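You operate a simulated robot arm through the tools that you are given. There is no shell and no other tool. Be economical: measure what you need, move in short steps, check, and stop when the job is done.

You are at the controls of a simulated robot arm. One attempt, no reset.

JOB
Clamp the yellow grip in the vice and scrub its top clean.
Fine: Use the sponge and put it back; open the vice again after scrubbing. What is to be rubbed or washed off counts as gone when no trace of it is left.

It is judged by the outcome, as a careful person would: the job done as asked, and still so three seconds after it is handed in. It fails if anything else is knocked over, pushed out of place, dropped, spilled or broken.

ROBOT AND FRAMES
A 7-joint arm with a two-finger parallel gripper, fixed in place. Base frame: the origin is at the foot of the arm, x ahead of it, y to its left, z up. Units: m, degrees, N and s.
With the tool pointing down near the work surface it reaches from about 0.24 to 0.62 m from the base axis. Its first joint turns from -66.0 to 66.0 degrees. Payload 2.6 kg.
Tool frame: the origin (TCP) lies between the finger pads and is the grasp point; the fingertips stand 0.03 m ahead of it; z points along the fingers, y is the line along which they close. The gripper opens to 0.094 m. The fingers are 0.028 m wide and 0.01 m thick; the gripper's body (0.05 by 0.096 m) begins 0.055 m behind the TCP.
Orientation is that of the tool frame in the base frame, as a unit quaternion [x, y, z, w]. With the fingers straight down and closing along the base's y, the tool's x points along the base's -x, its y along +y and its z along -z.

CONTROLS
- The arm moves only by the tool apply_moves. Its argument "plan" is a list of rows, each a list of 7 numbers: the shift along the tool's x, y, z in m, then the turn, a rotation vector about the tool's x, y, z in degrees, then the gripper command, from -1 (shut) to 1 (fully open), values between in proportion. In form: [[tx, ty, tz, rx, ry, rz, fingers], ...]. A call has 1 to 12 rows; each row shifts and turns the commanded pose from where the row before left it, along the tool's axes as they then stand. Each row takes 0.2 s and may step no farther than 0.05 m and 8.6 degrees from the row before; otherwise, or with a gripper value out of range, the whole call is refused. Where a pose cannot be reached the arm comes as near as it can. A force on the tool above 70 N (or 10 N above the force at the start of the call, whichever is more), or a blocked arm, ends the call early, and 0.2 s more pass. Each finger travels about 0.072 m/s and halts on what it meets, pressing with about 38 N; the grip force reading is that of the motor and also rises with nothing between the fingers. The clock runs only during rows and for 0.2 s after the last one: add rows that do not move to give the fingers time. It gives the time, the measured TCP pose, the force on the tool (base axes), the opening and the grip force at its end, in the units of the frame above (readings bear some noise), with the torque about the TCP (base axes, N m) and any sound that the robot's microphone picked up, and new pictures: "show" is both (left out), scene, wrist or none.
- Cameras (640 x 400 px; columns grow to the right, rows downward): "scene" is fixed at [0.0355, 0.4373, 0.5535]; the picture's right is [-0.75, -0.66, 0.00], its down [-0.44, 0.51, -0.74] and it looks along [0.48, -0.56, -0.68] (base axes); focal length 280 px, centre (320, 200). "wrist" rides on the gripper at [0.076, 0.014, -0.102] in the tool frame; the picture's right is [-0.18, 0.98, 0.00], its down [-0.75, -0.14, -0.64] and it looks along [-0.63, -0.12, 0.77] (tool axes); focal length 243 px, centre (320, 200). There is no depth. A picture from a camera that has moved, and an enlarged one, comes with that camera's place and axes in the base frame and with its lens.
- enlarge(camera, box): a new picture of the part [left, top, right, bottom] of that camera's present view, enlarged. It takes no simulated time.
- sign_off(): hands the job in; it is judged then, once.

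Go step by step. Nothing tells you positions but the pictures and the camera data: compare them with the known pose of the tool, close in by small moves and look again before you grip or let go. The budget is 120 turns and 200 pictures, counting those below and the enlarged ones. Unless the task says otherwise, let go and move clear before handing in, and close with one line.

The tools are called after ">>>" by a JSON object that holds its "fn" and its "kwargs". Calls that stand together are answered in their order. apply_moves: Moves the arm, as the interface text tells. Its arguments: {"type":"object","properties":{"plan":{"type":"array"},"show":{"type":"string","enum":["both","scene","wrist","none"]}},"required":["plan"]} The other tools are called the same way: enlarge (camera, box) takes an enlarged picture of a part of a camera's view; sign_off () hands the job in.

At the start:

```text
t: 0.0
tool_pos: [0.3847, 0.1856, 0.3494]
tool_rot: [0.0, 1.0, 0.0, 0.0]
ft_force: [0.1, 0.4, 0.2]
moment: [0.01, 0.04, -0.01]
gripper_width: 0.094
gripper_force: 0.0
```

scene: 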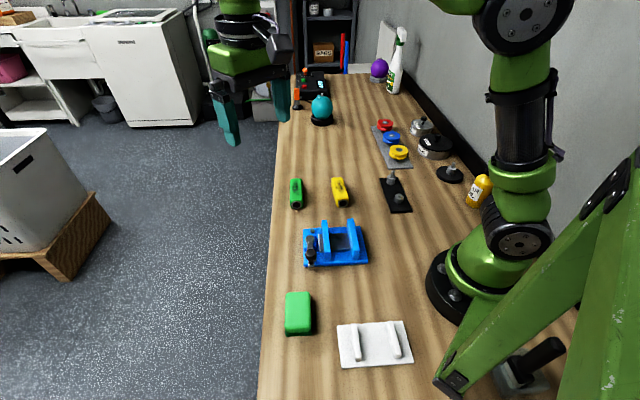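
wrist: 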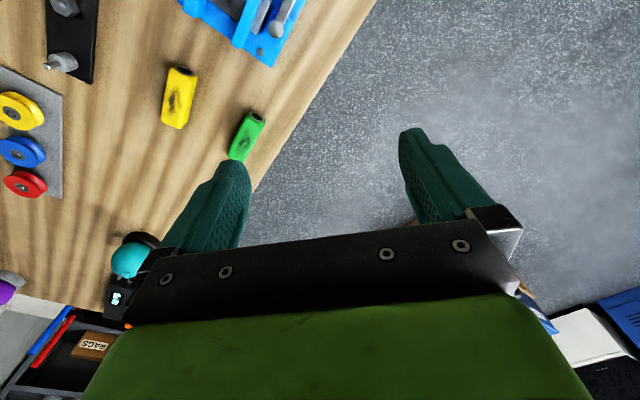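

I see a workbench with a blue vice, a yellow and a green grip, a green sponge, and a white tray. I'll look closer before measuring.

>>> {"fn": "enlarge", "kwargs": {"camera": "scene", "box": [260, 160, 420, 260]}}

>>> {"fn": "enlarge", "kwargs": {"camera": "scene", "box": [260, 270, 420, 370]}}

>>> {"fn": "enlarge", "kwargs": {"camera": "scene", "box": [280, 200, 392, 270]}}

```text
4.00 times, centred on (340, 210) of scene
camera zoom: at [0.0355, 0.4373, 0.5535], right [-0.75, -0.66, 0.0], down [-0.44, 0.51, -0.74], along [0.48, -0.56, -0.68], focal length 1120 px, centre (240, 160)
```

zoom: 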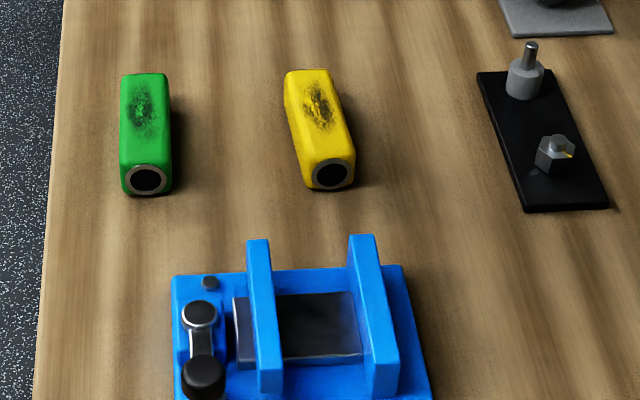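

```text
4.00 times, centred on (340, 320) of scene
camera zoom: at [0.0355, 0.4373, 0.5535], right [-0.75, -0.66, 0.0], down [-0.44, 0.51, -0.74], along [0.48, -0.56, -0.68], focal length 1120 px, centre (240, -280)
```

zoom: 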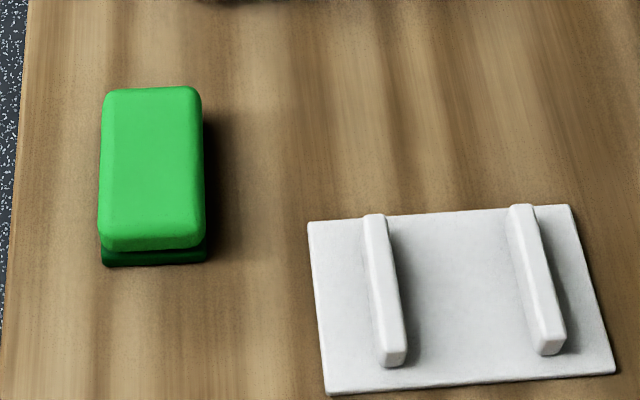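

```text
5.71 times, centred on (336, 235) of scene
camera zoom: at [0.0355, 0.4373, 0.5535], right [-0.75, -0.66, 0.0], down [-0.44, 0.51, -0.74], along [0.48, -0.56, -0.68], focal length 1600 px, centre (229, 0)
```

zoom: 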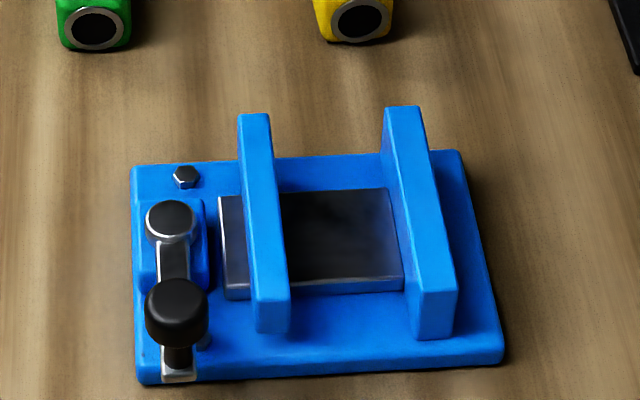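

I place the table at about z=0, with the vice near (0.29, 0.08), the yellow grip near (0.39, -0.07) and the sponge near (0.23, 0.28). Next I'll move the wrist camera over the vice and grip for a better look.

>>> {"fn": "apply_moves", "kwargs": {"plan": [[0.0212, -0.0312, 0, 0, 0, 0, 1], [0.0212, -0.0312, 0, 0, 0, 0, 1], [0.0212, -0.0312, 0, 0, 0, 0, 1], [0.0212, -0.0312, 0, 0, 0, 0, 1], [0, 0, 0, 0, 0, 0, 1]], "show": "both"}}

```text
t: 1.2
tool_pos: [0.2992, 0.0611, 0.3507]
tool_rot: [0.0, 1.0, 0.0, -0.001]
ft_force: [-0.4, -0.3, -1.1]
moment: [0.0, 0.0, 0.0]
gripper_width: 0.094
gripper_force: 0.0
camera wrist: at [0.2224, 0.0751, 0.4522], right [0.18, 0.98, 0.0], down [0.75, -0.14, 0.64], along [0.63, -0.12, -0.77], focal length 243 px, centre (320, 200)
```

scene: 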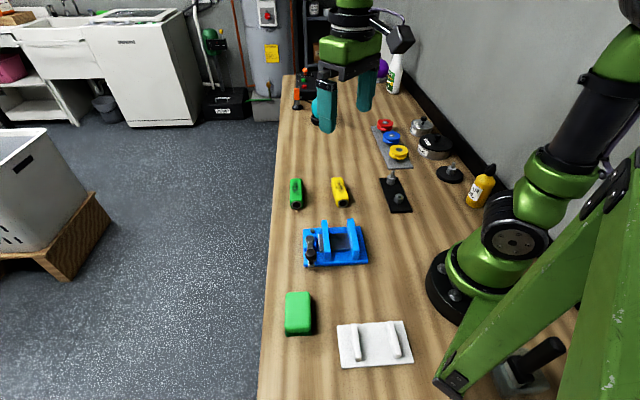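
wrist: 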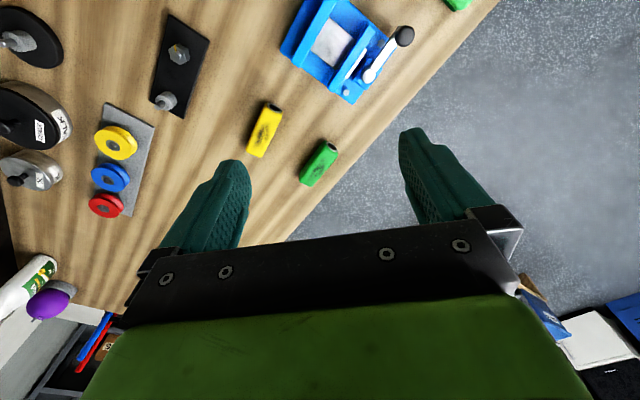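

>>> {"fn": "enlarge", "kwargs": {"camera": "wrist", "box": [270, 0, 430, 100]}}

>>> {"fn": "enlarge", "kwargs": {"camera": "wrist", "box": [220, 90, 348, 170]}}

```text
4.00 times, centred on (350, 50) of wrist
camera zoom: at [0.2224, 0.0751, 0.4522], right [0.18, 0.98, 0.0], down [0.75, -0.14, 0.64], along [0.63, -0.12, -0.77], focal length 970 px, centre (200, 800)
```

zoom: 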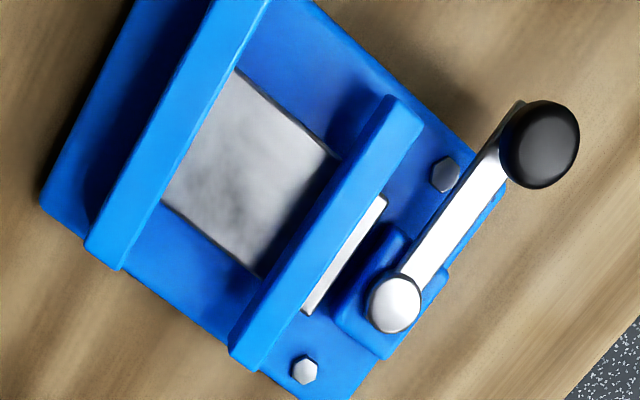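

```text
5.00 times, centred on (284, 130) of wrist
camera zoom: at [0.2224, 0.0751, 0.4522], right [0.18, 0.98, 0.0], down [0.75, -0.14, 0.64], along [0.63, -0.12, -0.77], focal length 1213 px, centre (500, 550)
```

zoom: 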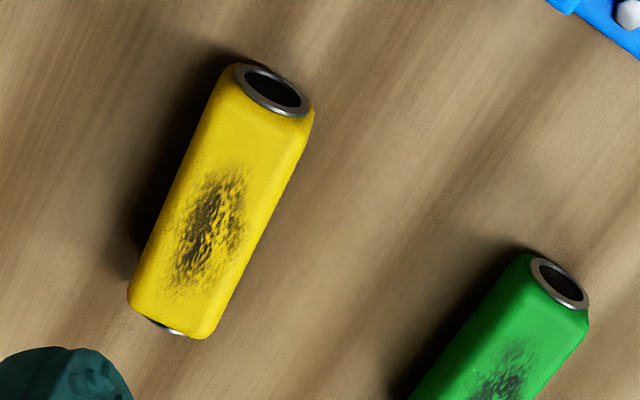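

The jaws stand about 50 mm apart and 50 mm high, running along roughly -44°. The yellow grip is about 33 × 97 mm, lying at about -41°. Fingers plus grip won't fit between the jaws, so I'll hold the grip near its far end. Next I move above it and turn the tool to match.

>>> {"fn": "apply_moves", "kwargs": {"plan": [[-0.0185, -0.0242, 0.025, 0, 0, 0, 1], [-0.0185, -0.0242, 0.025, 0, 0, 0, 1], [-0.0185, -0.0242, 0.025, 0, 0, 0, 1], [-0.0185, -0.0242, 0.025, 0, 0, 0, 1], [-0.0185, -0.0242, 0.025, 0, 0, 0, 1], [-0.0185, -0.0242, 0.025, 0, 0, 0, 1], [0, 0, 0, 0, 0, 8.2, 1], [0, 0, 0, 0, 0, 8.2, 1], [0, 0, 0, 0, 0, 8.2, 1], [0, 0, 0, 0, 0, 8.2, 1], [0, 0, 0, 0, 0, 8.2, 1], [0, 0, 0, 0, 0, 0, 1]], "show": "both"}}

```text
t: 3.8
tool_pos: [0.4108, -0.084, 0.2003]
tool_rot: [0.351, 0.937, 0.0, 0.0]
ft_force: [0.1, -0.1, 0.3]
moment: [-0.01, 0.02, -0.02]
gripper_width: 0.0939
gripper_force: 0.0
camera wrist: at [0.3615, -0.0245, 0.3015], right [0.79, 0.62, 0.0], down [0.47, -0.6, 0.64], along [0.4, -0.5, -0.77], focal length 243 px, centre (320, 200)
```

scene: 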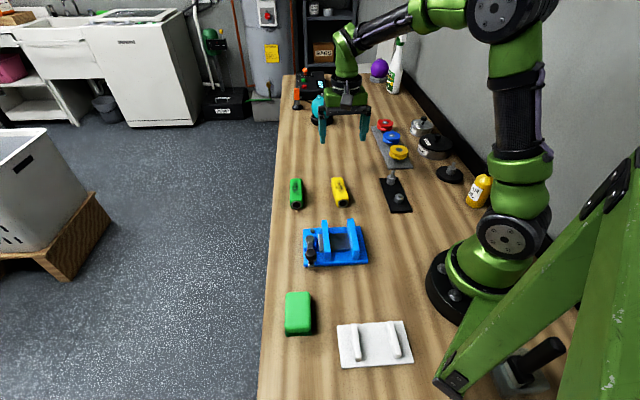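
wrist: 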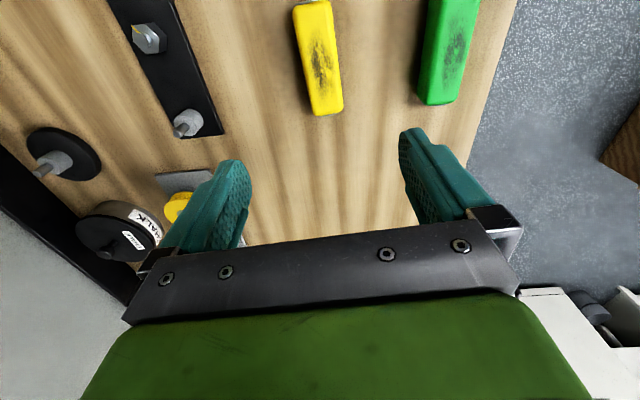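

The grip's far end is near (0.428, -0.095) and its axis runs at about -43°. I'll descend partway over the grasp point and check again.

>>> {"fn": "apply_moves", "kwargs": {"plan": [[-0.0038, 0.0033, 0.03, 0, 0, 2, 0.6], [0, 0, 0.03, 0, 0, 0, 0.6], [0, 0, 0.03, 0, 0, 0, 0.6], [0, 0, 0.015, 0, 0, 0, 0.6], [0, 0, 0.0, 0, 0, 0, 0.6]], "show": "both"}}

```text
t: 5.0
tool_pos: [0.415, -0.0849, 0.095]
tool_rot: [0.366, 0.931, -0.001, 0.0]
ft_force: [0.3, 0.2, -0.3]
moment: [-0.01, -0.01, 0.0]
gripper_width: 0.0753
gripper_force: 0.1
camera wrist: at [0.3683, -0.0226, 0.1961], right [0.81, 0.59, 0.0], down [0.45, -0.62, 0.64], along [0.38, -0.52, -0.77], focal length 243 px, centre (320, 200)
```

scene: 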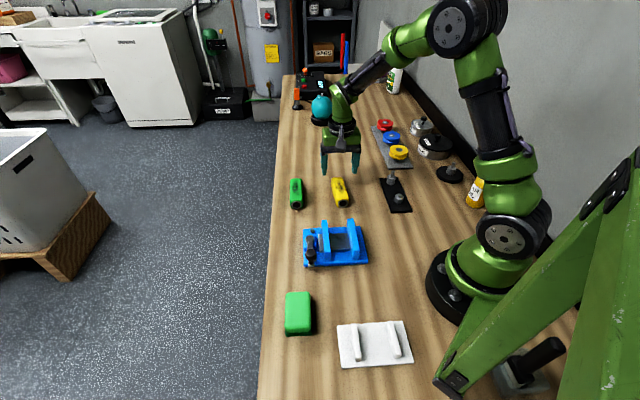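
wrist: 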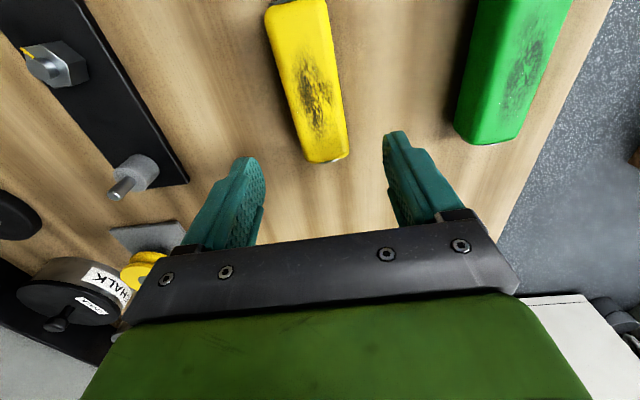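

The TCP lines up with the grasp point, about 17 mm in from the far end. I'll descend and close.

>>> {"fn": "apply_moves", "kwargs": {"plan": [[0, 0.0014, 0.03, 0, 0, 0, 0.6], [0, 0, 0.025, 0, 0, 0, 0.6], [0, 0, 0, 0, 0, 0, 0.6], [0, 0, 0, 0, 0, 0, -1], [0, 0, 0, 0, 0, 0, -1], [0, 0, 0, 0, 0, 0, -1]], "show": "wrist"}}

```text
t: 6.4
tool_pos: [0.4174, -0.0825, 0.0415]
tool_rot: [0.367, 0.93, 0.0, 0.0]
ft_force: [-1.4, -1.0, 1.1]
moment: [0.02, 0.05, 0.06]
gripper_width: 0.0352
gripper_force: 38.3
camera wrist: at [0.3703, -0.0207, 0.1425], right [0.81, 0.59, 0.0], down [0.45, -0.62, 0.64], along [0.38, -0.52, -0.77], focal length 243 px, centre (320, 200)
```

wrist: 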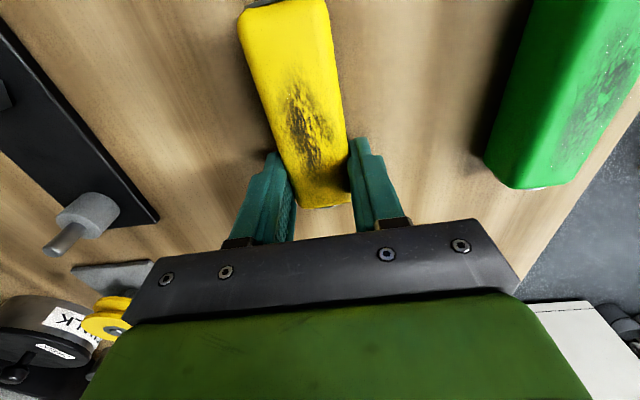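

It's held, reading 35 mm across. I lift it, carry it high toward the vice, and look.

>>> {"fn": "apply_moves", "kwargs": {"plan": [[0, 0, -0.02, 0, 0, 0, -1], [0, 0, -0.04, 0, 0, 0, -1], [0, 0, -0.04, 0, 0, 0, -1], [0, 0, -0.04, 0, 0, 0, -1], [0.036, 0.0066, 0, 0, 0, 0, -1], [0.036, 0.0066, 0, 0, 0, 0, -1], [0.036, 0.0066, 0, 0, 0, 0, -1], [0.036, 0.0066, 0, 0, 0, 0, -1], [0, 0, 0, 0, 0, 0, -1]], "show": "both"}}

```text
t: 8.4
tool_pos: [0.3273, 0.0342, 0.1793]
tool_rot: [0.367, 0.93, 0.001, -0.001]
ft_force: [0.4, -0.2, -0.6]
moment: [-0.01, -0.03, -0.04]
gripper_width: 0.0353
gripper_force: 38.2
camera wrist: at [0.2801, 0.0955, 0.2817], right [0.81, 0.59, 0.0], down [0.45, -0.62, 0.64], along [0.38, -0.52, -0.77], focal length 243 px, centre (320, 200)
```

scene: 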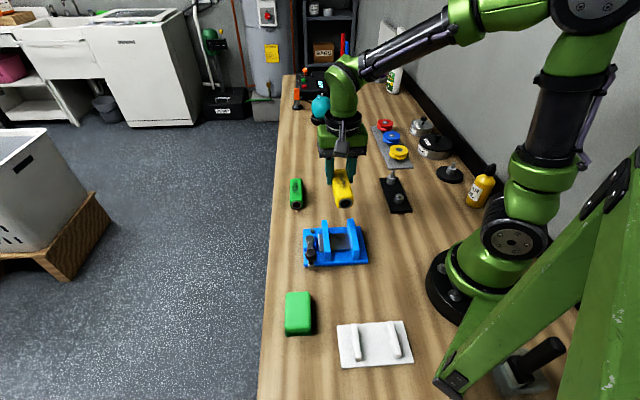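
wrist: 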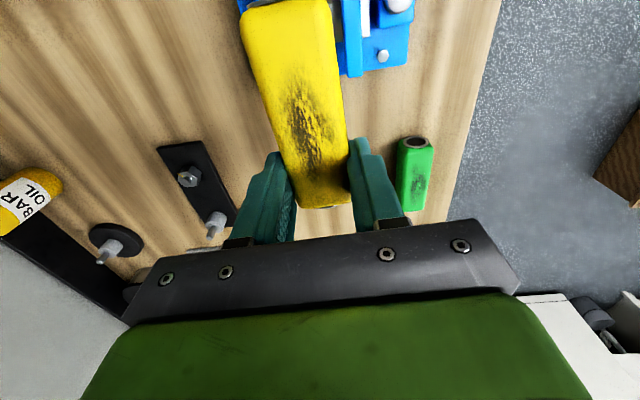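

The grip hangs level and should sit right over the jaw gap. I'll lower it to just above the jaws and check the alignment.

>>> {"fn": "apply_moves", "kwargs": {"plan": [[0.003, 0.001, 0.03, 0, 0, 0, -1], [0, 0, 0.03, 0, 0, 0, -1], [0, 0, 0.015, 0, 0, 0, -1], [0, 0, 0, 0, 0, 0, -1]], "show": "wrist"}}

>>> {"fn": "enlarge", "kwargs": {"camera": "scene", "box": [280, 190, 392, 260]}}

```text
t: 9.4
tool_pos: [0.3282, 0.0389, 0.1071]
tool_rot: [0.366, 0.93, -0.001, 0.0]
ft_force: [-0.1, -0.9, -0.2]
moment: [-0.02, -0.02, -0.02]
gripper_width: 0.0354
gripper_force: 38.3
camera wrist: at [0.2803, 0.0995, 0.2076], right [0.81, 0.59, 0.0], down [0.45, -0.62, 0.64], along [0.38, -0.52, -0.77], focal length 243 px, centre (320, 200)
```

wrist: 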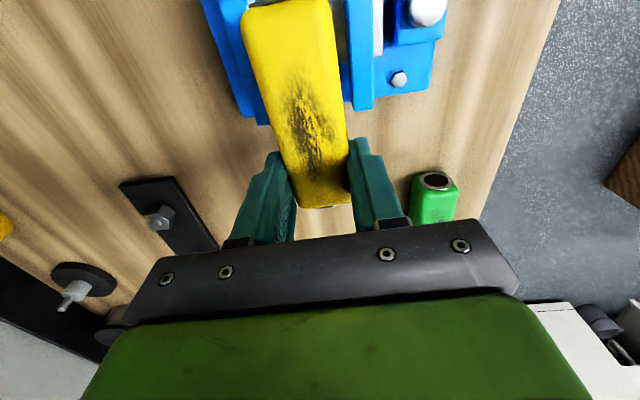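

```text
5.71 times, centred on (336, 225) of scene
camera zoom: at [0.0355, 0.4373, 0.5535], right [-0.75, -0.66, 0.0], down [-0.44, 0.51, -0.74], along [0.48, -0.56, -0.68], focal length 1600 px, centre (229, 57)
```

zoom: 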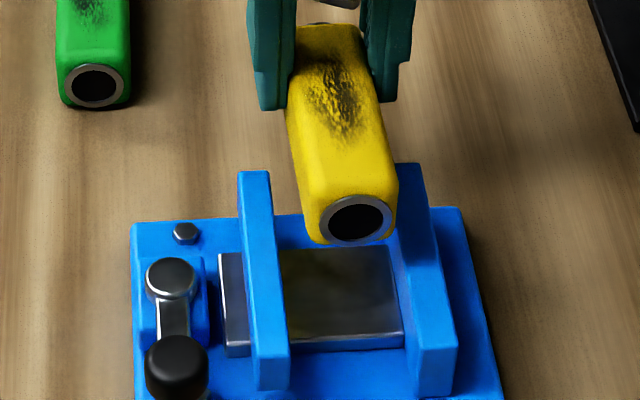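

>>> {"fn": "enlarge", "kwargs": {"camera": "wrist", "box": [200, 0, 456, 160]}}

```text
2.50 times, centred on (328, 80) of wrist
camera zoom: at [0.2803, 0.0995, 0.2076], right [0.81, 0.59, 0.0], down [0.45, -0.62, 0.64], along [0.38, -0.52, -0.77], focal length 606 px, centre (300, 500)
```

zoom: 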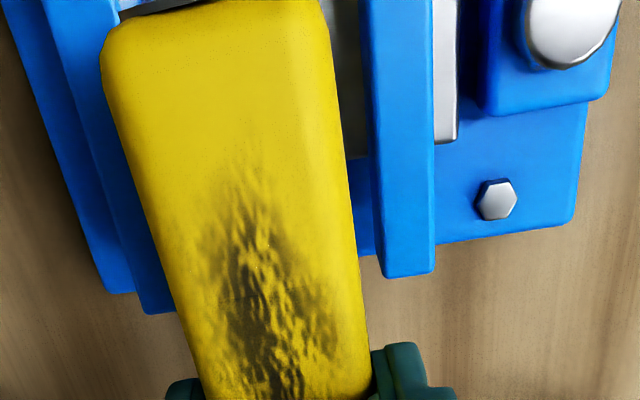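

The grip sits about 2 mm off-centre toward the moving jaw, and the fingers are close to the jaw ends. I correct both and lower it into the gap.

>>> {"fn": "apply_moves", "kwargs": {"plan": [[-0.005, -0.002, 0.0, 0, 0, 0, -1], [0, 0, 0.012, 0, 0, 0, -1], [0, 0, 0.012, 0, 0, 0, -1], [0, 0, 0.008, 0, 0, 0, -1], [0, 0, 0.0, 0, 0, 0, -1]], "show": "wrist"}}

>>> {"fn": "enlarge", "kwargs": {"camera": "scene", "box": [280, 190, 392, 260]}}

```text
t: 10.6
tool_pos: [0.3283, 0.0329, 0.0731]
tool_rot: [0.367, 0.93, 0.0, 0.0]
ft_force: [-0.4, 0.2, -0.2]
moment: [-0.02, 0.01, -0.03]
gripper_width: 0.0352
gripper_force: 38.1
camera wrist: at [0.2812, 0.0945, 0.175], right [0.81, 0.59, 0.0], down [0.45, -0.62, 0.64], along [0.38, -0.52, -0.77], focal length 243 px, centre (320, 200)
```

wrist: 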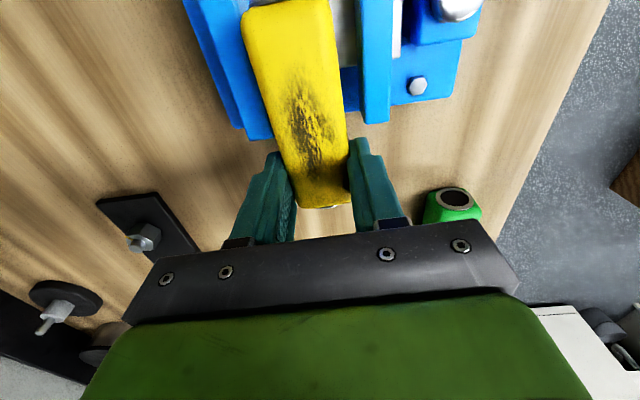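

```text
5.71 times, centred on (336, 225) of scene
camera zoom: at [0.0355, 0.4373, 0.5535], right [-0.75, -0.66, 0.0], down [-0.44, 0.51, -0.74], along [0.48, -0.56, -0.68], focal length 1600 px, centre (229, 57)
```

zoom: 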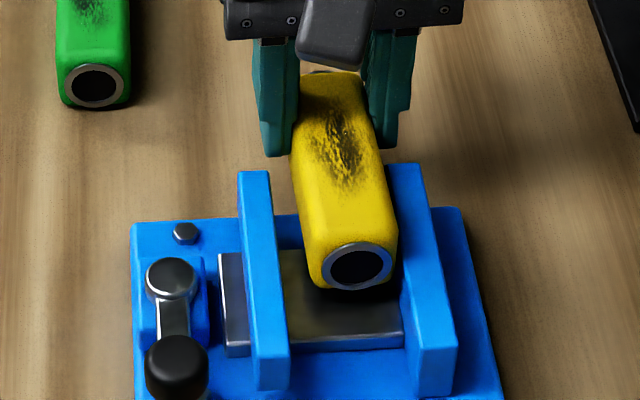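

It's entering the gap but sits a few mm toward the fixed jaw. I'll nudge it toward the moving jaw and lower it further until it touches.

>>> {"fn": "apply_moves", "kwargs": {"plan": [[0, 0.0025, 0.0, 0, 0, 1, -1], [0, 0, 0.005, 0, 0, 0, -1], [0, 0, 0.005, 0, 0, 0, -1], [0, 0, 0.0, 0, 0, 0, -1]], "show": "none"}}

>>> {"fn": "enlarge", "kwargs": {"camera": "scene", "box": [280, 190, 392, 260]}}

>>> {"fn": "enlarge", "kwargs": {"camera": "wrist", "box": [180, 0, 436, 160]}}

```text
t: 11.6
tool_pos: [0.3293, 0.0356, 0.0645]
tool_rot: [0.375, 0.927, 0.001, 0.0]
ft_force: [-8.3, -3.5, 37.6]
moment: [0.98, 1.56, 0.38]
gripper_width: 0.0354
gripper_force: 37.7
```

```text
5.71 times, centred on (336, 225) of scene
camera zoom: at [0.0353, 0.4372, 0.5536], right [-0.75, -0.66, 0.0], down [-0.44, 0.51, -0.74], along [0.48, -0.56, -0.68], focal length 1600 px, centre (229, 57)
```

zoom: 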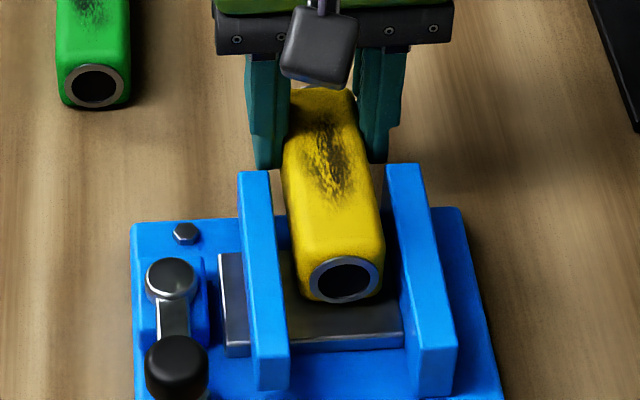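

```text
2.50 times, centred on (308, 80) of wrist
camera zoom: at [0.2848, 0.0973, 0.1659], right [0.82, 0.58, 0.0], down [0.44, -0.63, 0.64], along [0.37, -0.52, -0.77], focal length 606 px, centre (350, 500)
```

zoom: 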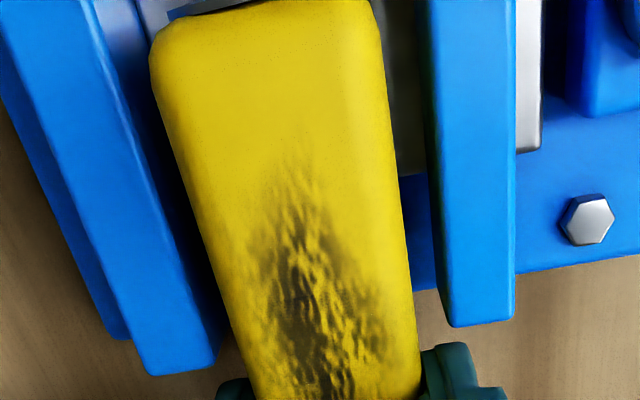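

The grip has touched the bed and is centred between the jaws. I'll ease off the pressure, let go and rise.

>>> {"fn": "apply_moves", "kwargs": {"plan": [[0, 0, -0.001, 0, 0, 0, -1], [0, 0, 0, 0, 0, 0, -0.1], [0, 0, 0, 0, 0, 0, 0.2], [0, 0, 0, 0, 0, 0, 0.2], [0, 0, -0.02, 0, 0, 0, 0.2], [0, 0, -0.04, 0, 0, 0, 0.2], [0, 0, -0.04, 0, 0, 0, 0.2], [0, 0, -0.04, 0, 0, 0, 0.2], [0, 0, 0, 0, 0, 0, 0.2]], "show": "wrist"}}

>>> {"fn": "enlarge", "kwargs": {"camera": "scene", "box": [280, 190, 392, 260]}}

```text
t: 13.6
tool_pos: [0.3323, 0.0319, 0.2026]
tool_rot: [0.374, 0.927, 0.0, 0.0]
ft_force: [0.6, 0.0, -0.3]
moment: [0.01, -0.03, 0.02]
gripper_width: 0.0563
gripper_force: 0.0
camera wrist: at [0.2858, 0.0942, 0.3047], right [0.82, 0.58, 0.0], down [0.44, -0.62, 0.64], along [0.37, -0.52, -0.77], focal length 243 px, centre (320, 200)
```

wrist: 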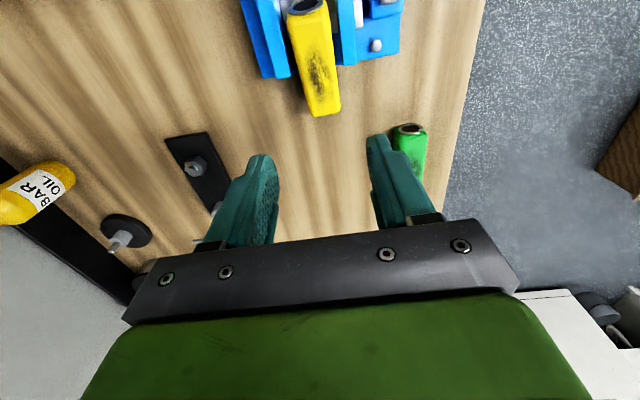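

```text
5.71 times, centred on (336, 225) of scene
camera zoom: at [0.0355, 0.4373, 0.5535], right [-0.75, -0.66, 0.0], down [-0.44, 0.51, -0.74], along [0.48, -0.56, -0.68], focal length 1600 px, centre (229, 57)
```

zoom: 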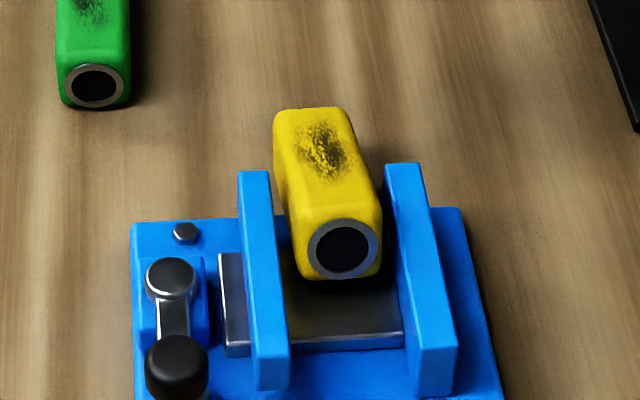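

The grip has tipped: the vice bed is short, so its balance point lies beyond the bed. I'll look closely, then regrasp by the very end and set it further in.

>>> {"fn": "enlarge", "kwargs": {"camera": "wrist", "box": [220, 0, 412, 120]}}

```text
3.33 times, centred on (316, 60) of wrist
camera zoom: at [0.2858, 0.0942, 0.3047], right [0.82, 0.58, 0.0], down [0.44, -0.62, 0.64], along [0.37, -0.52, -0.77], focal length 809 px, centre (333, 667)
```

zoom: 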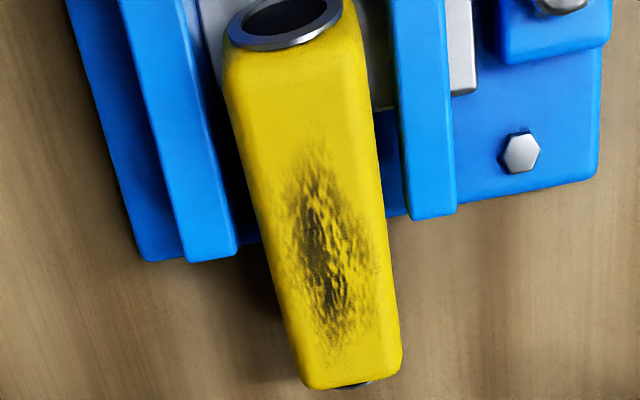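

I'll approach with the tool pitched about 21° to match the tipped grip. That way, once I straighten the tool, the grip will be level.

>>> {"fn": "apply_moves", "kwargs": {"plan": [[-0.031, 0, 0, 0, 0, 0, 0.3], [-0.031, 0, 0, 0, 0, 0, 0.3], [-0.031, 0, 0, 0, 0, 0, 0.3], [0, 0, 0, 0, 7, 0, 0.3], [0, 0, 0, 0, 7, 0, 0.3], [0, 0, 0, 0, 7, 0, 0.3], [0, 0, 0.043, 0, 0, 0, 0.3], [0, 0, 0.043, 0, 0, 0, 0.3], [0, 0, 0.042, 0, 0, 0, 0.3], [0, 0, 0, 0, 0, 0, 0.3]], "show": "both"}}

>>> {"fn": "enlarge", "kwargs": {"camera": "scene", "box": [280, 170, 392, 240]}}

```text
t: 15.8
tool_pos: [0.3658, 0.0027, 0.0825]
tool_rot: [0.369, 0.912, 0.068, -0.168]
ft_force: [-0.3, -0.1, -0.1]
moment: [0.01, 0.01, 0.03]
gripper_width: 0.0613
gripper_force: 0.0
camera wrist: at [0.3496, 0.0364, 0.2057], right [0.81, 0.59, -0.07], down [0.57, -0.75, 0.33], along [0.14, -0.3, -0.94], focal length 243 px, centre (320, 200)
```

scene: 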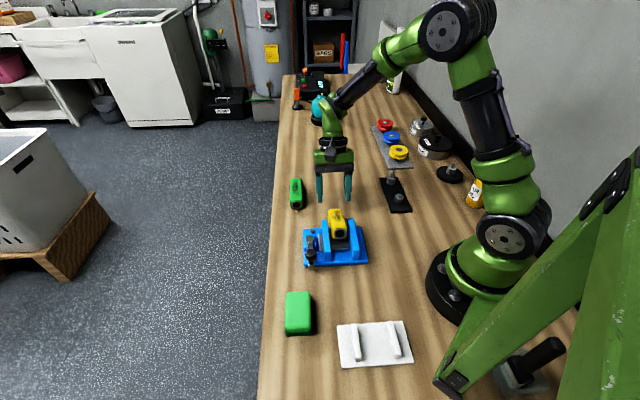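
wrist: 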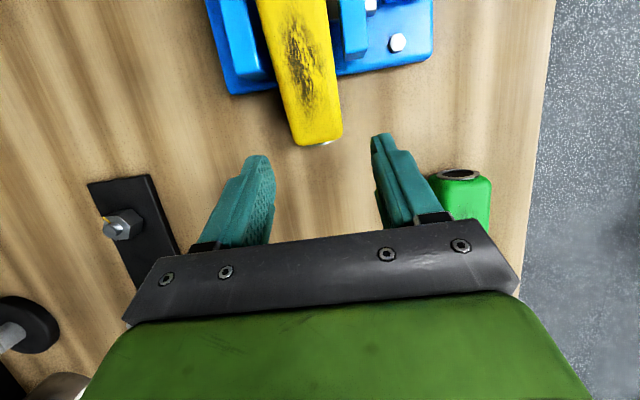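

```text
5.71 times, centred on (336, 205) of scene
camera zoom: at [0.0355, 0.4373, 0.5535], right [-0.75, -0.66, 0.0], down [-0.44, 0.51, -0.74], along [0.48, -0.56, -0.68], focal length 1600 px, centre (229, 171)
```

zoom: 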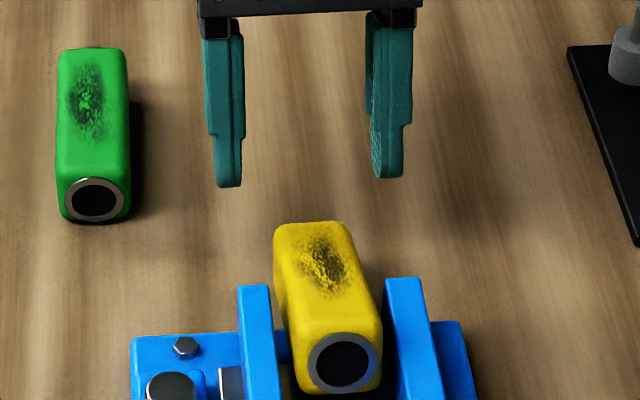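

The end of the grip lines up under the TCP. I descend along the tool axis and grip.

>>> {"fn": "apply_moves", "kwargs": {"plan": [[0, 0, 0.025, 0, 0, 0, 0.3], [0, 0, 0.021, 0, 0, 0, 0.3], [0, 0, 0, 0, 0, 0, 0.3], [0, 0, 0, 0, 0, 0, -1], [0, 0, 0, 0, 0, 0, -1], [0, 0, 0, 0, 0, 0, -1]], "show": "wrist"}}

```text
t: 17.2
tool_pos: [0.3537, 0.0148, 0.0422]
tool_rot: [0.368, 0.912, 0.068, -0.169]
ft_force: [0.2, -0.4, -0.2]
moment: [-0.05, -0.01, 0.03]
gripper_width: 0.0353
gripper_force: 38.2
camera wrist: at [0.3372, 0.0478, 0.1639], right [0.81, 0.59, -0.07], down [0.57, -0.75, 0.33], along [0.14, -0.3, -0.94], focal length 243 px, centre (320, 200)
```

wrist: 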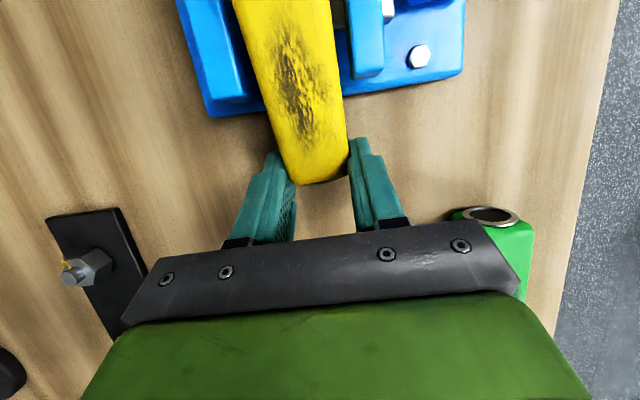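

Held. I lift, straighten the tool so the grip is level, and look.

>>> {"fn": "apply_moves", "kwargs": {"plan": [[0.009, 0, -0.0233, 0, 0, 0, -1], [0.009, 0, -0.0233, 0, 0, 0, -1], [0, 0, 0, 0, -7, 0, -1], [0, 0, 0, 0, -7, 0, -1], [0, 0, 0, 0, -7, 0, -1], [0.017, 0, 0, 0, 0, 0, -1], [0.017, 0, 0, 0, 0, 0, -1], [0, 0, 0, 0, 0, 0, -1]], "show": "wrist"}}

>>> {"fn": "enlarge", "kwargs": {"camera": "scene", "box": [280, 180, 392, 250]}}

>>> {"fn": "enlarge", "kwargs": {"camera": "wrist", "box": [180, 0, 436, 160]}}

```text
t: 19.0
tool_pos: [0.3296, 0.0369, 0.0921]
tool_rot: [0.375, 0.927, 0.0, 0.0]
ft_force: [0.4, 0.2, -1.0]
moment: [-0.06, -0.05, -0.03]
gripper_width: 0.0357
gripper_force: 37.9
camera wrist: at [0.284, 0.0993, 0.1933], right [0.82, 0.58, 0.0], down [0.44, -0.63, 0.64], along [0.37, -0.52, -0.77], focal length 243 px, centre (320, 200)
```

wrist: 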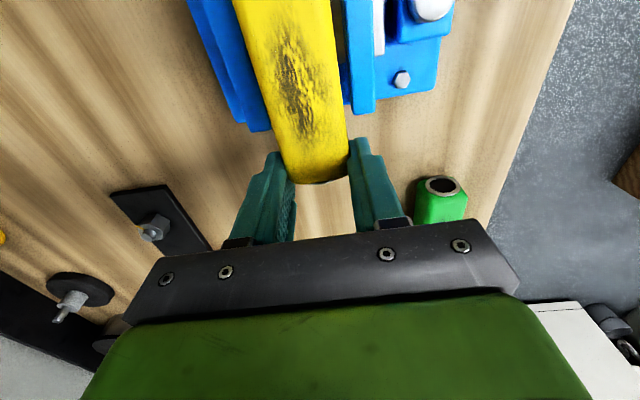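

```text
5.71 times, centred on (336, 215) of scene
camera zoom: at [0.0355, 0.4373, 0.5535], right [-0.75, -0.66, 0.0], down [-0.44, 0.51, -0.74], along [0.48, -0.56, -0.68], focal length 1600 px, centre (229, 114)
```

zoom: 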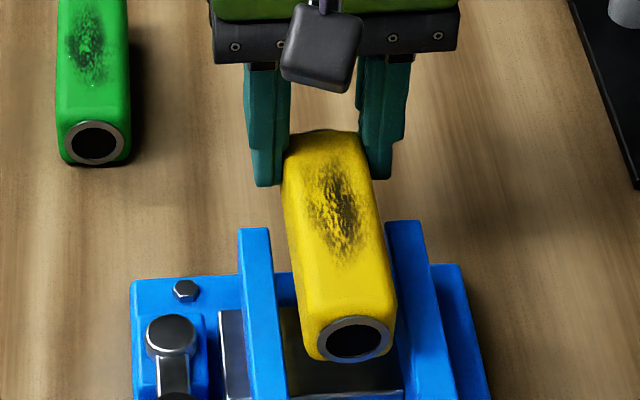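

```text
2.50 times, centred on (308, 80) of wrist
camera zoom: at [0.284, 0.0993, 0.1933], right [0.82, 0.58, 0.0], down [0.44, -0.63, 0.64], along [0.37, -0.52, -0.77], focal length 606 px, centre (350, 500)
```

zoom: 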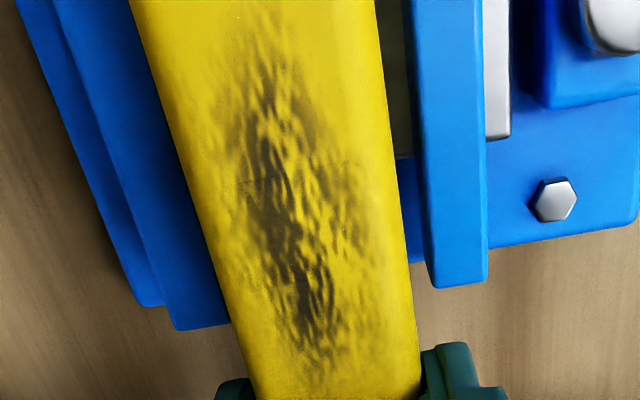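

The grip is level and centred. I move it 5 mm further in and lower toward the bed in steps.

>>> {"fn": "apply_moves", "kwargs": {"plan": [[0.005, 0, 0, 0, 0, 0, -1], [0, 0, 0.01, 0, 0, 0, -1], [0, 0, 0.008, 0, 0, 0, -1], [0, 0, 0.003, 0, 0, 0, -1], [0, 0, 0, 0, 0, 0, -1]], "show": "none"}}

>>> {"fn": "enlarge", "kwargs": {"camera": "scene", "box": [280, 180, 392, 250]}}

>>> {"fn": "enlarge", "kwargs": {"camera": "wrist", "box": [180, 40, 436, 200]}}

```text
t: 19.9
tool_pos: [0.3254, 0.0418, 0.0777]
tool_rot: [0.376, 0.927, 0.002, -0.001]
ft_force: [-2.4, -1.3, 7.3]
moment: [-0.14, 0.28, -0.01]
gripper_width: 0.0353
gripper_force: 38.0
stopped in row 4: the force on the tool passed its limit at 90 N (the readings are from after the stop); the commanded pose is now the measured one
```

```text
5.71 times, centred on (336, 215) of scene
camera zoom: at [0.0354, 0.4373, 0.5535], right [-0.75, -0.66, 0.0], down [-0.44, 0.51, -0.74], along [0.48, -0.56, -0.68], focal length 1600 px, centre (229, 114)
```

zoom: 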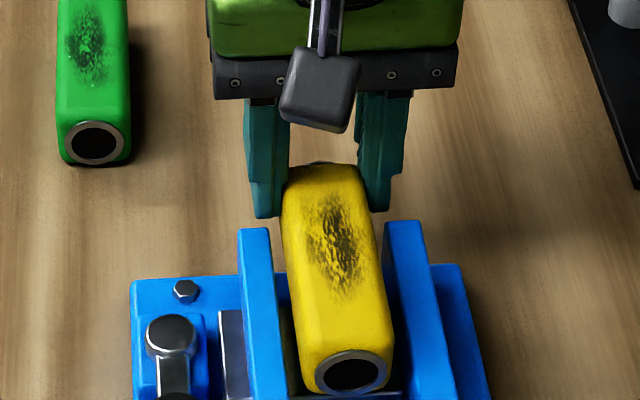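

```text
2.50 times, centred on (308, 120) of wrist
camera zoom: at [0.2804, 0.1036, 0.1797], right [0.82, 0.58, 0.0], down [0.44, -0.63, 0.64], along [0.37, -0.52, -0.77], focal length 606 px, centre (350, 400)
```

zoom: 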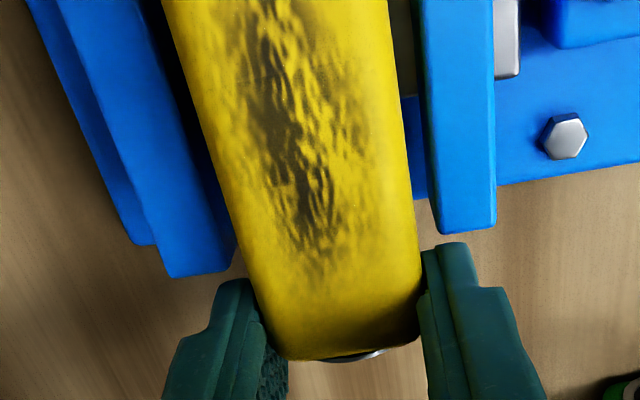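

By the torque, the left finger caught the top of the fixed jaw, which tells me the jaw ends at a≈0.195 and stands about 48 mm high. I raise, back out 4 mm and descend again.

>>> {"fn": "apply_moves", "kwargs": {"plan": [[0, 0, -0.005, 0, 0, 0, -1], [-0.004, -0.001, 0, 0, 0, 0, -1], [0, 0, 0, 0, 0, 0, -1], [0, 0, 0.006, 0, 0, 0, -1], [0, 0, 0.003, 0, 0, 0, -1], [0, 0, 0, 0, 0, 0, -1]], "show": "none"}}

>>> {"fn": "enlarge", "kwargs": {"camera": "scene", "box": [280, 180, 392, 250]}}

>>> {"fn": "enlarge", "kwargs": {"camera": "wrist", "box": [180, 40, 436, 200]}}

```text
t: 21.3
tool_pos: [0.3285, 0.038, 0.0726]
tool_rot: [0.376, 0.927, 0.001, -0.001]
ft_force: [0.6, 0.4, -0.6]
moment: [-0.05, -0.04, -0.02]
gripper_width: 0.0353
gripper_force: 37.7
```

```text
5.71 times, centred on (336, 215) of scene
camera zoom: at [0.0355, 0.4373, 0.5535], right [-0.75, -0.66, 0.0], down [-0.44, 0.51, -0.74], along [0.48, -0.56, -0.68], focal length 1600 px, centre (229, 114)
```

zoom: 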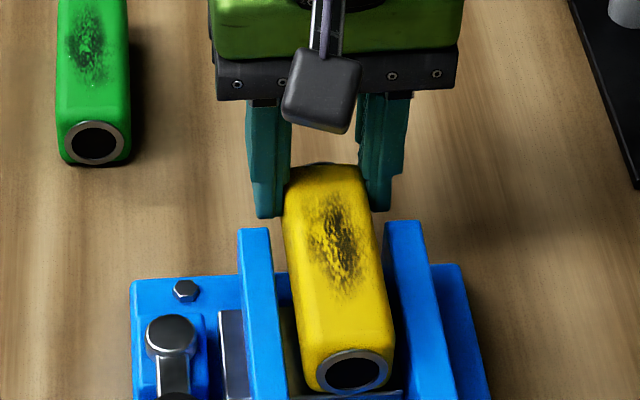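

```text
2.50 times, centred on (308, 120) of wrist
camera zoom: at [0.2824, 0.1, 0.1755], right [0.82, 0.58, 0.0], down [0.44, -0.63, 0.64], along [0.37, -0.52, -0.77], focal length 606 px, centre (350, 400)
```

zoom: 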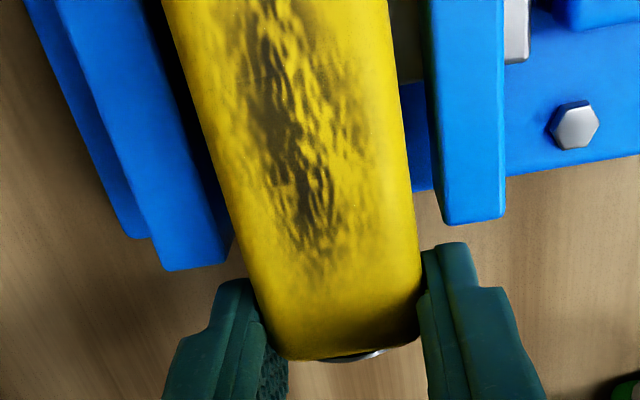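

Now clear of the jaw. I keep lowering in small steps until it touches the bed.

>>> {"fn": "apply_moves", "kwargs": {"plan": [[0, 0, 0.003, 0, 0, 0, -1], [0, 0, 0.0015, 0, 0, 0, -1], [0, 0, 0.0, 0, 0, 0, -1]], "show": "none"}}

```text
t: 22.1
tool_pos: [0.3289, 0.038, 0.0695]
tool_rot: [0.376, 0.926, 0.001, -0.001]
ft_force: [0.6, 0.6, -0.4]
moment: [-0.04, -0.04, 0.01]
gripper_width: 0.0353
gripper_force: 38.1
```

>>> {"fn": "apply_moves", "kwargs": {"plan": [[0, 0, 0.002, 0, 0, 0, -1], [0, 0, 0.001, 0, 0, 0, -1], [0, 0, 0.0, 0, 0, 0, -1]], "show": "none"}}

```text
t: 22.9
tool_pos: [0.3297, 0.037, 0.066]
tool_rot: [0.377, 0.926, 0.002, 0.001]
ft_force: [3.5, -3.0, 15.3]
moment: [0.8, 1.06, 0.0]
gripper_width: 0.0353
gripper_force: 37.9
```

Contact is at the near end, so it's nearly flat on the bed. I release and check before rising far.

>>> {"fn": "apply_moves", "kwargs": {"plan": [[0, 0, 0, 0, 0, 0, -0.2], [0, 0, 0, 0, 0, 0, 0.1], [0, 0, 0, 0, 0, 0, 0.2], [0, 0, -0.02, 0, 0, 0, 0.2], [0, 0, -0.03, 0, 0, 0, 0.2], [-0.02, 0, -0.03, 0, 0, 0, 0.2], [-0.02, 0, 0, 0, 0, 0, 0.2], [0, 0, 0, 0, 0, 0, 0.2]], "show": "wrist"}}

>>> {"fn": "enlarge", "kwargs": {"camera": "scene", "box": [280, 180, 392, 250]}}

>>> {"fn": "enlarge", "kwargs": {"camera": "wrist", "box": [200, 0, 456, 160]}}

```text
t: 24.7
tool_pos: [0.3582, 0.0106, 0.1458]
tool_rot: [0.376, 0.927, 0.001, 0.0]
ft_force: [-0.7, -0.6, 0.3]
moment: [0.01, -0.02, -0.01]
gripper_width: 0.0566
gripper_force: 0.1
camera wrist: at [0.3117, 0.0725, 0.2476], right [0.82, 0.58, 0.0], down [0.44, -0.63, 0.64], along [0.37, -0.52, -0.77], focal length 243 px, centre (320, 200)
```

wrist: 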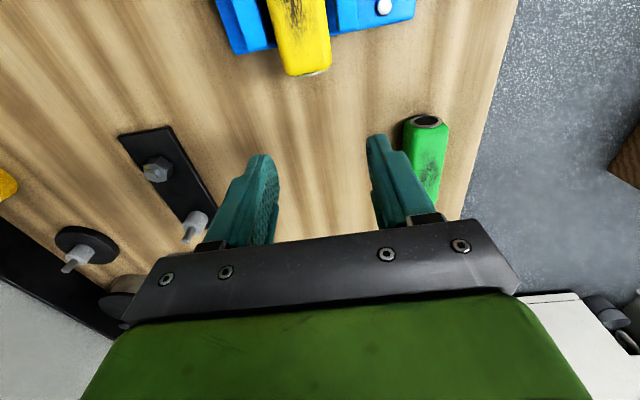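

```text
5.71 times, centred on (336, 215) of scene
camera zoom: at [0.0355, 0.4373, 0.5535], right [-0.75, -0.66, 0.0], down [-0.44, 0.51, -0.74], along [0.48, -0.56, -0.68], focal length 1600 px, centre (229, 114)
```

zoom: 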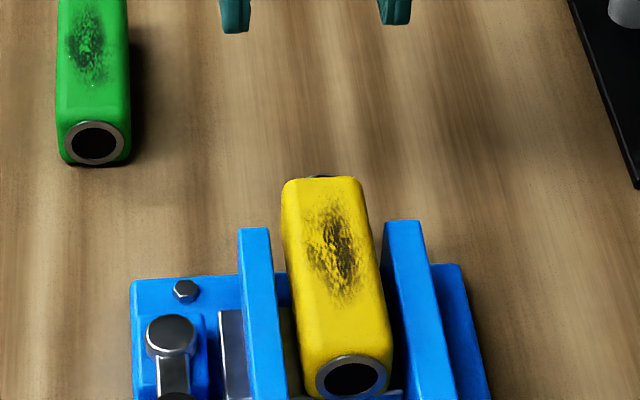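

```text
2.50 times, centred on (328, 80) of wrist
camera zoom: at [0.3117, 0.0725, 0.2476], right [0.82, 0.58, 0.0], down [0.44, -0.63, 0.64], along [0.37, -0.52, -0.77], focal length 606 px, centre (300, 500)
```

zoom: 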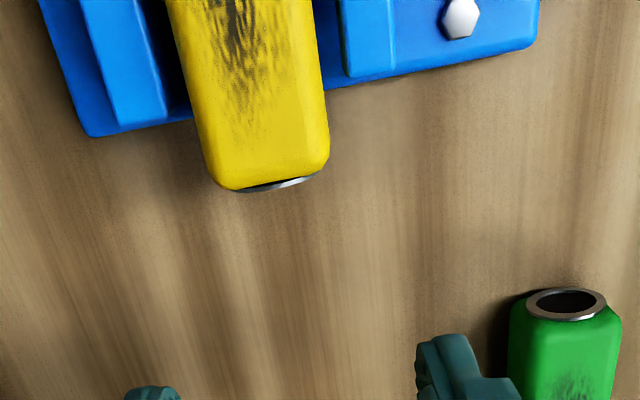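

The grip now lies level on the bed. With the fingers closed I'll push its far end about 14 mm further in so it's well supported between the jaws.

>>> {"fn": "apply_moves", "kwargs": {"plan": [[0, -0.003, 0, 0, 0, 0, -1], [0, 0, 0.03, 0, 0, 0, -1], [0, 0, 0.03, 0, 0, 0, -1], [0, 0, 0.025, 0, 0, 0, -1], [0.01, 0, 0, 0, 0, 0, -1], [0.008, 0, 0, 0, 0, 0, -1], [0.006, 0, 0, 0, 0, 0, -1], [0, 0, 0, 0, 0, 0, -1]], "show": "wrist"}}

>>> {"fn": "enlarge", "kwargs": {"camera": "scene", "box": [280, 180, 392, 250]}}

```text
t: 26.5
tool_pos: [0.3383, 0.023, 0.0617]
tool_rot: [0.377, 0.926, 0.002, 0.0]
ft_force: [-0.1, -1.0, -0.1]
moment: [-0.01, 0.0, 0.03]
gripper_width: 0.0001
gripper_force: 33.2
camera wrist: at [0.2926, 0.0862, 0.1631], right [0.82, 0.58, 0.0], down [0.44, -0.63, 0.64], along [0.37, -0.52, -0.77], focal length 243 px, centre (320, 200)
```

wrist: 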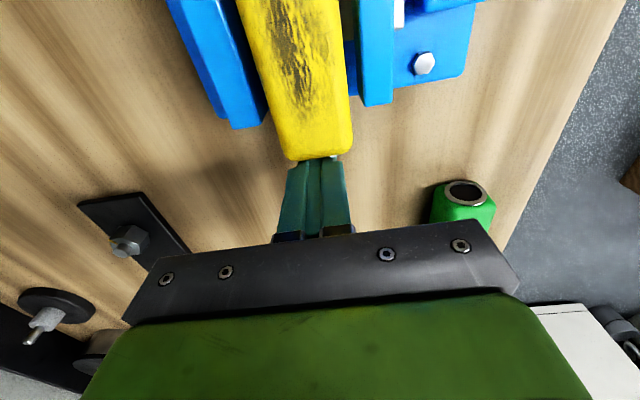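

```text
5.71 times, centred on (336, 215) of scene
camera zoom: at [0.0355, 0.4373, 0.5535], right [-0.75, -0.66, 0.0], down [-0.44, 0.51, -0.74], along [0.48, -0.56, -0.68], focal length 1600 px, centre (229, 114)
```

zoom: 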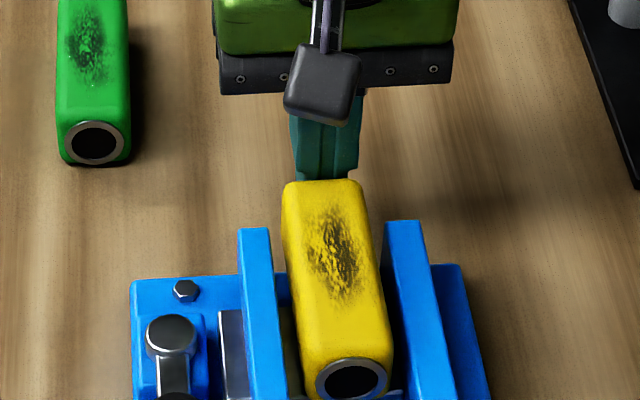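

The fingers have just reached the grip's end. I push 13 mm.

>>> {"fn": "apply_moves", "kwargs": {"plan": [[0.005, 0, 0, 0, 0, 0, -1], [0.005, 0, 0, 0, 0, 0, -1], [0.004, 0, 0, 0, 0, 0, -1], [0, 0, 0, 0, 0, 0, -1]], "show": "wrist"}}

>>> {"fn": "enlarge", "kwargs": {"camera": "scene", "box": [280, 190, 392, 260]}}

```text
t: 27.5
tool_pos: [0.3285, 0.034, 0.0615]
tool_rot: [0.377, 0.926, 0.001, 0.0]
ft_force: [-0.7, -0.7, -0.3]
moment: [0.02, 0.03, 0.0]
gripper_width: 0.0
gripper_force: 32.8
camera wrist: at [0.282, 0.0965, 0.1633], right [0.82, 0.58, 0.0], down [0.44, -0.63, 0.64], along [0.37, -0.52, -0.77], focal length 243 px, centre (320, 200)
```

wrist: 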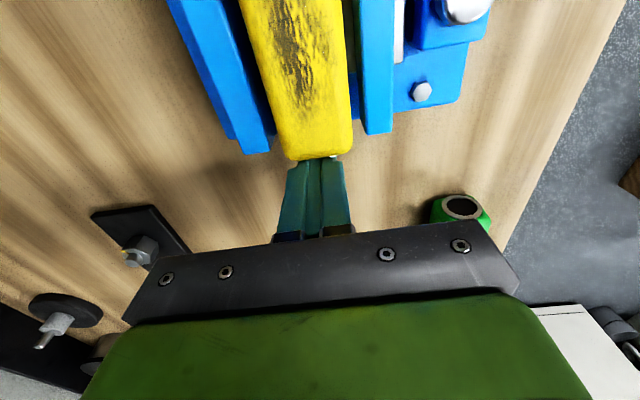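

```text
5.71 times, centred on (336, 225) of scene
camera zoom: at [0.0355, 0.4373, 0.5535], right [-0.75, -0.66, 0.0], down [-0.44, 0.51, -0.74], along [0.48, -0.56, -0.68], focal length 1600 px, centre (229, 57)
```

zoom: 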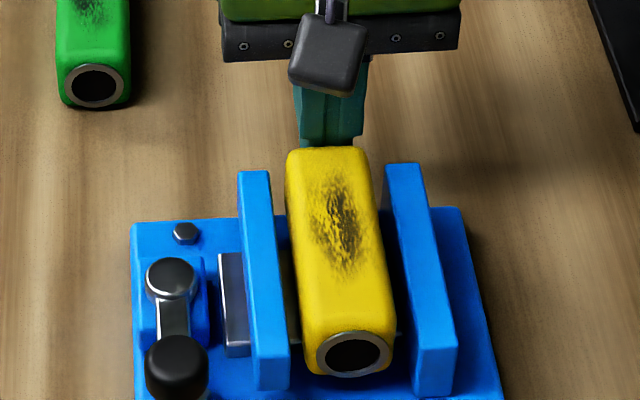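

The grip is seated between the jaws. The lever hub is near (0.328, 0.132) and its knob near (0.283, 0.178). I retreat upward and go view the lever.

>>> {"fn": "apply_moves", "kwargs": {"plan": [[-0.015, 0, 0, 0, 0, 0, -1], [0, 0, -0.04, 0, 0, 0, -1], [0, 0, -0.04, 0, 0, 0, -1], [0, 0, -0.04, 0, 0, 0, -0.3], [0.029, 0.018, 0, 0, 0, 0, 0], [0.029, 0.018, 0, 0, 0, 0, 0], [0.029, 0.018, 0, 0, 0, 0, 0], [0.029, 0.018, 0, 0, 0, 0, 0], [0, 0, 0, 0, 0, 0, 0]], "show": "wrist"}}

>>> {"fn": "enlarge", "kwargs": {"camera": "scene", "box": [280, 200, 392, 270]}}

>>> {"fn": "enlarge", "kwargs": {"camera": "wrist", "box": [224, 0, 416, 120]}}

```text
t: 29.5
tool_pos: [0.3055, 0.1553, 0.1825]
tool_rot: [0.376, 0.927, 0.001, -0.001]
ft_force: [0.0, 0.1, -0.2]
moment: [0.0, 0.02, -0.04]
gripper_width: 0.0468
gripper_force: 0.1
camera wrist: at [0.2605, 0.2171, 0.2844], right [0.82, 0.58, 0.0], down [0.44, -0.63, 0.64], along [0.37, -0.52, -0.77], focal length 243 px, centre (320, 200)
```

wrist: 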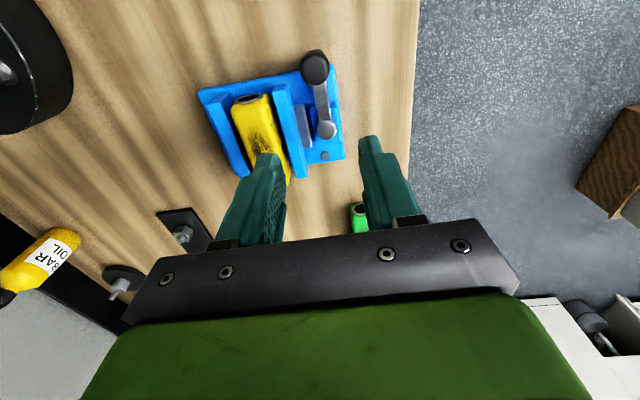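

```text
5.71 times, centred on (336, 235) of scene
camera zoom: at [0.0355, 0.4373, 0.5535], right [-0.75, -0.66, 0.0], down [-0.44, 0.51, -0.74], along [0.48, -0.56, -0.68], focal length 1600 px, centre (229, 0)
```

zoom: 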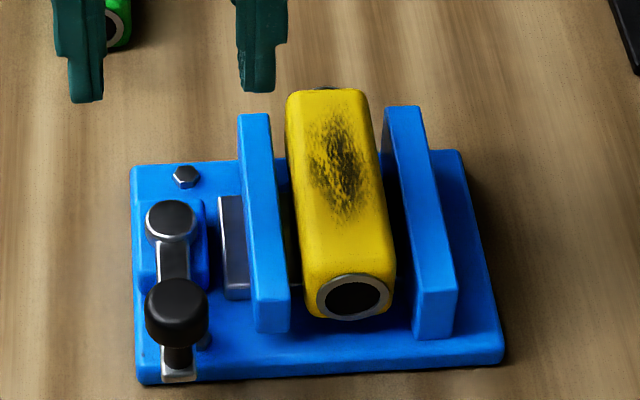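

```text
3.33 times, centred on (320, 60) of wrist
camera zoom: at [0.2605, 0.2171, 0.2844], right [0.82, 0.58, 0.0], down [0.44, -0.63, 0.64], along [0.37, -0.52, -0.77], focal length 809 px, centre (320, 667)
```

zoom: 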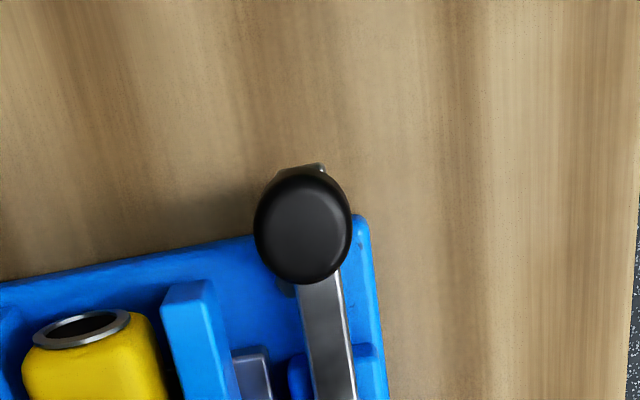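

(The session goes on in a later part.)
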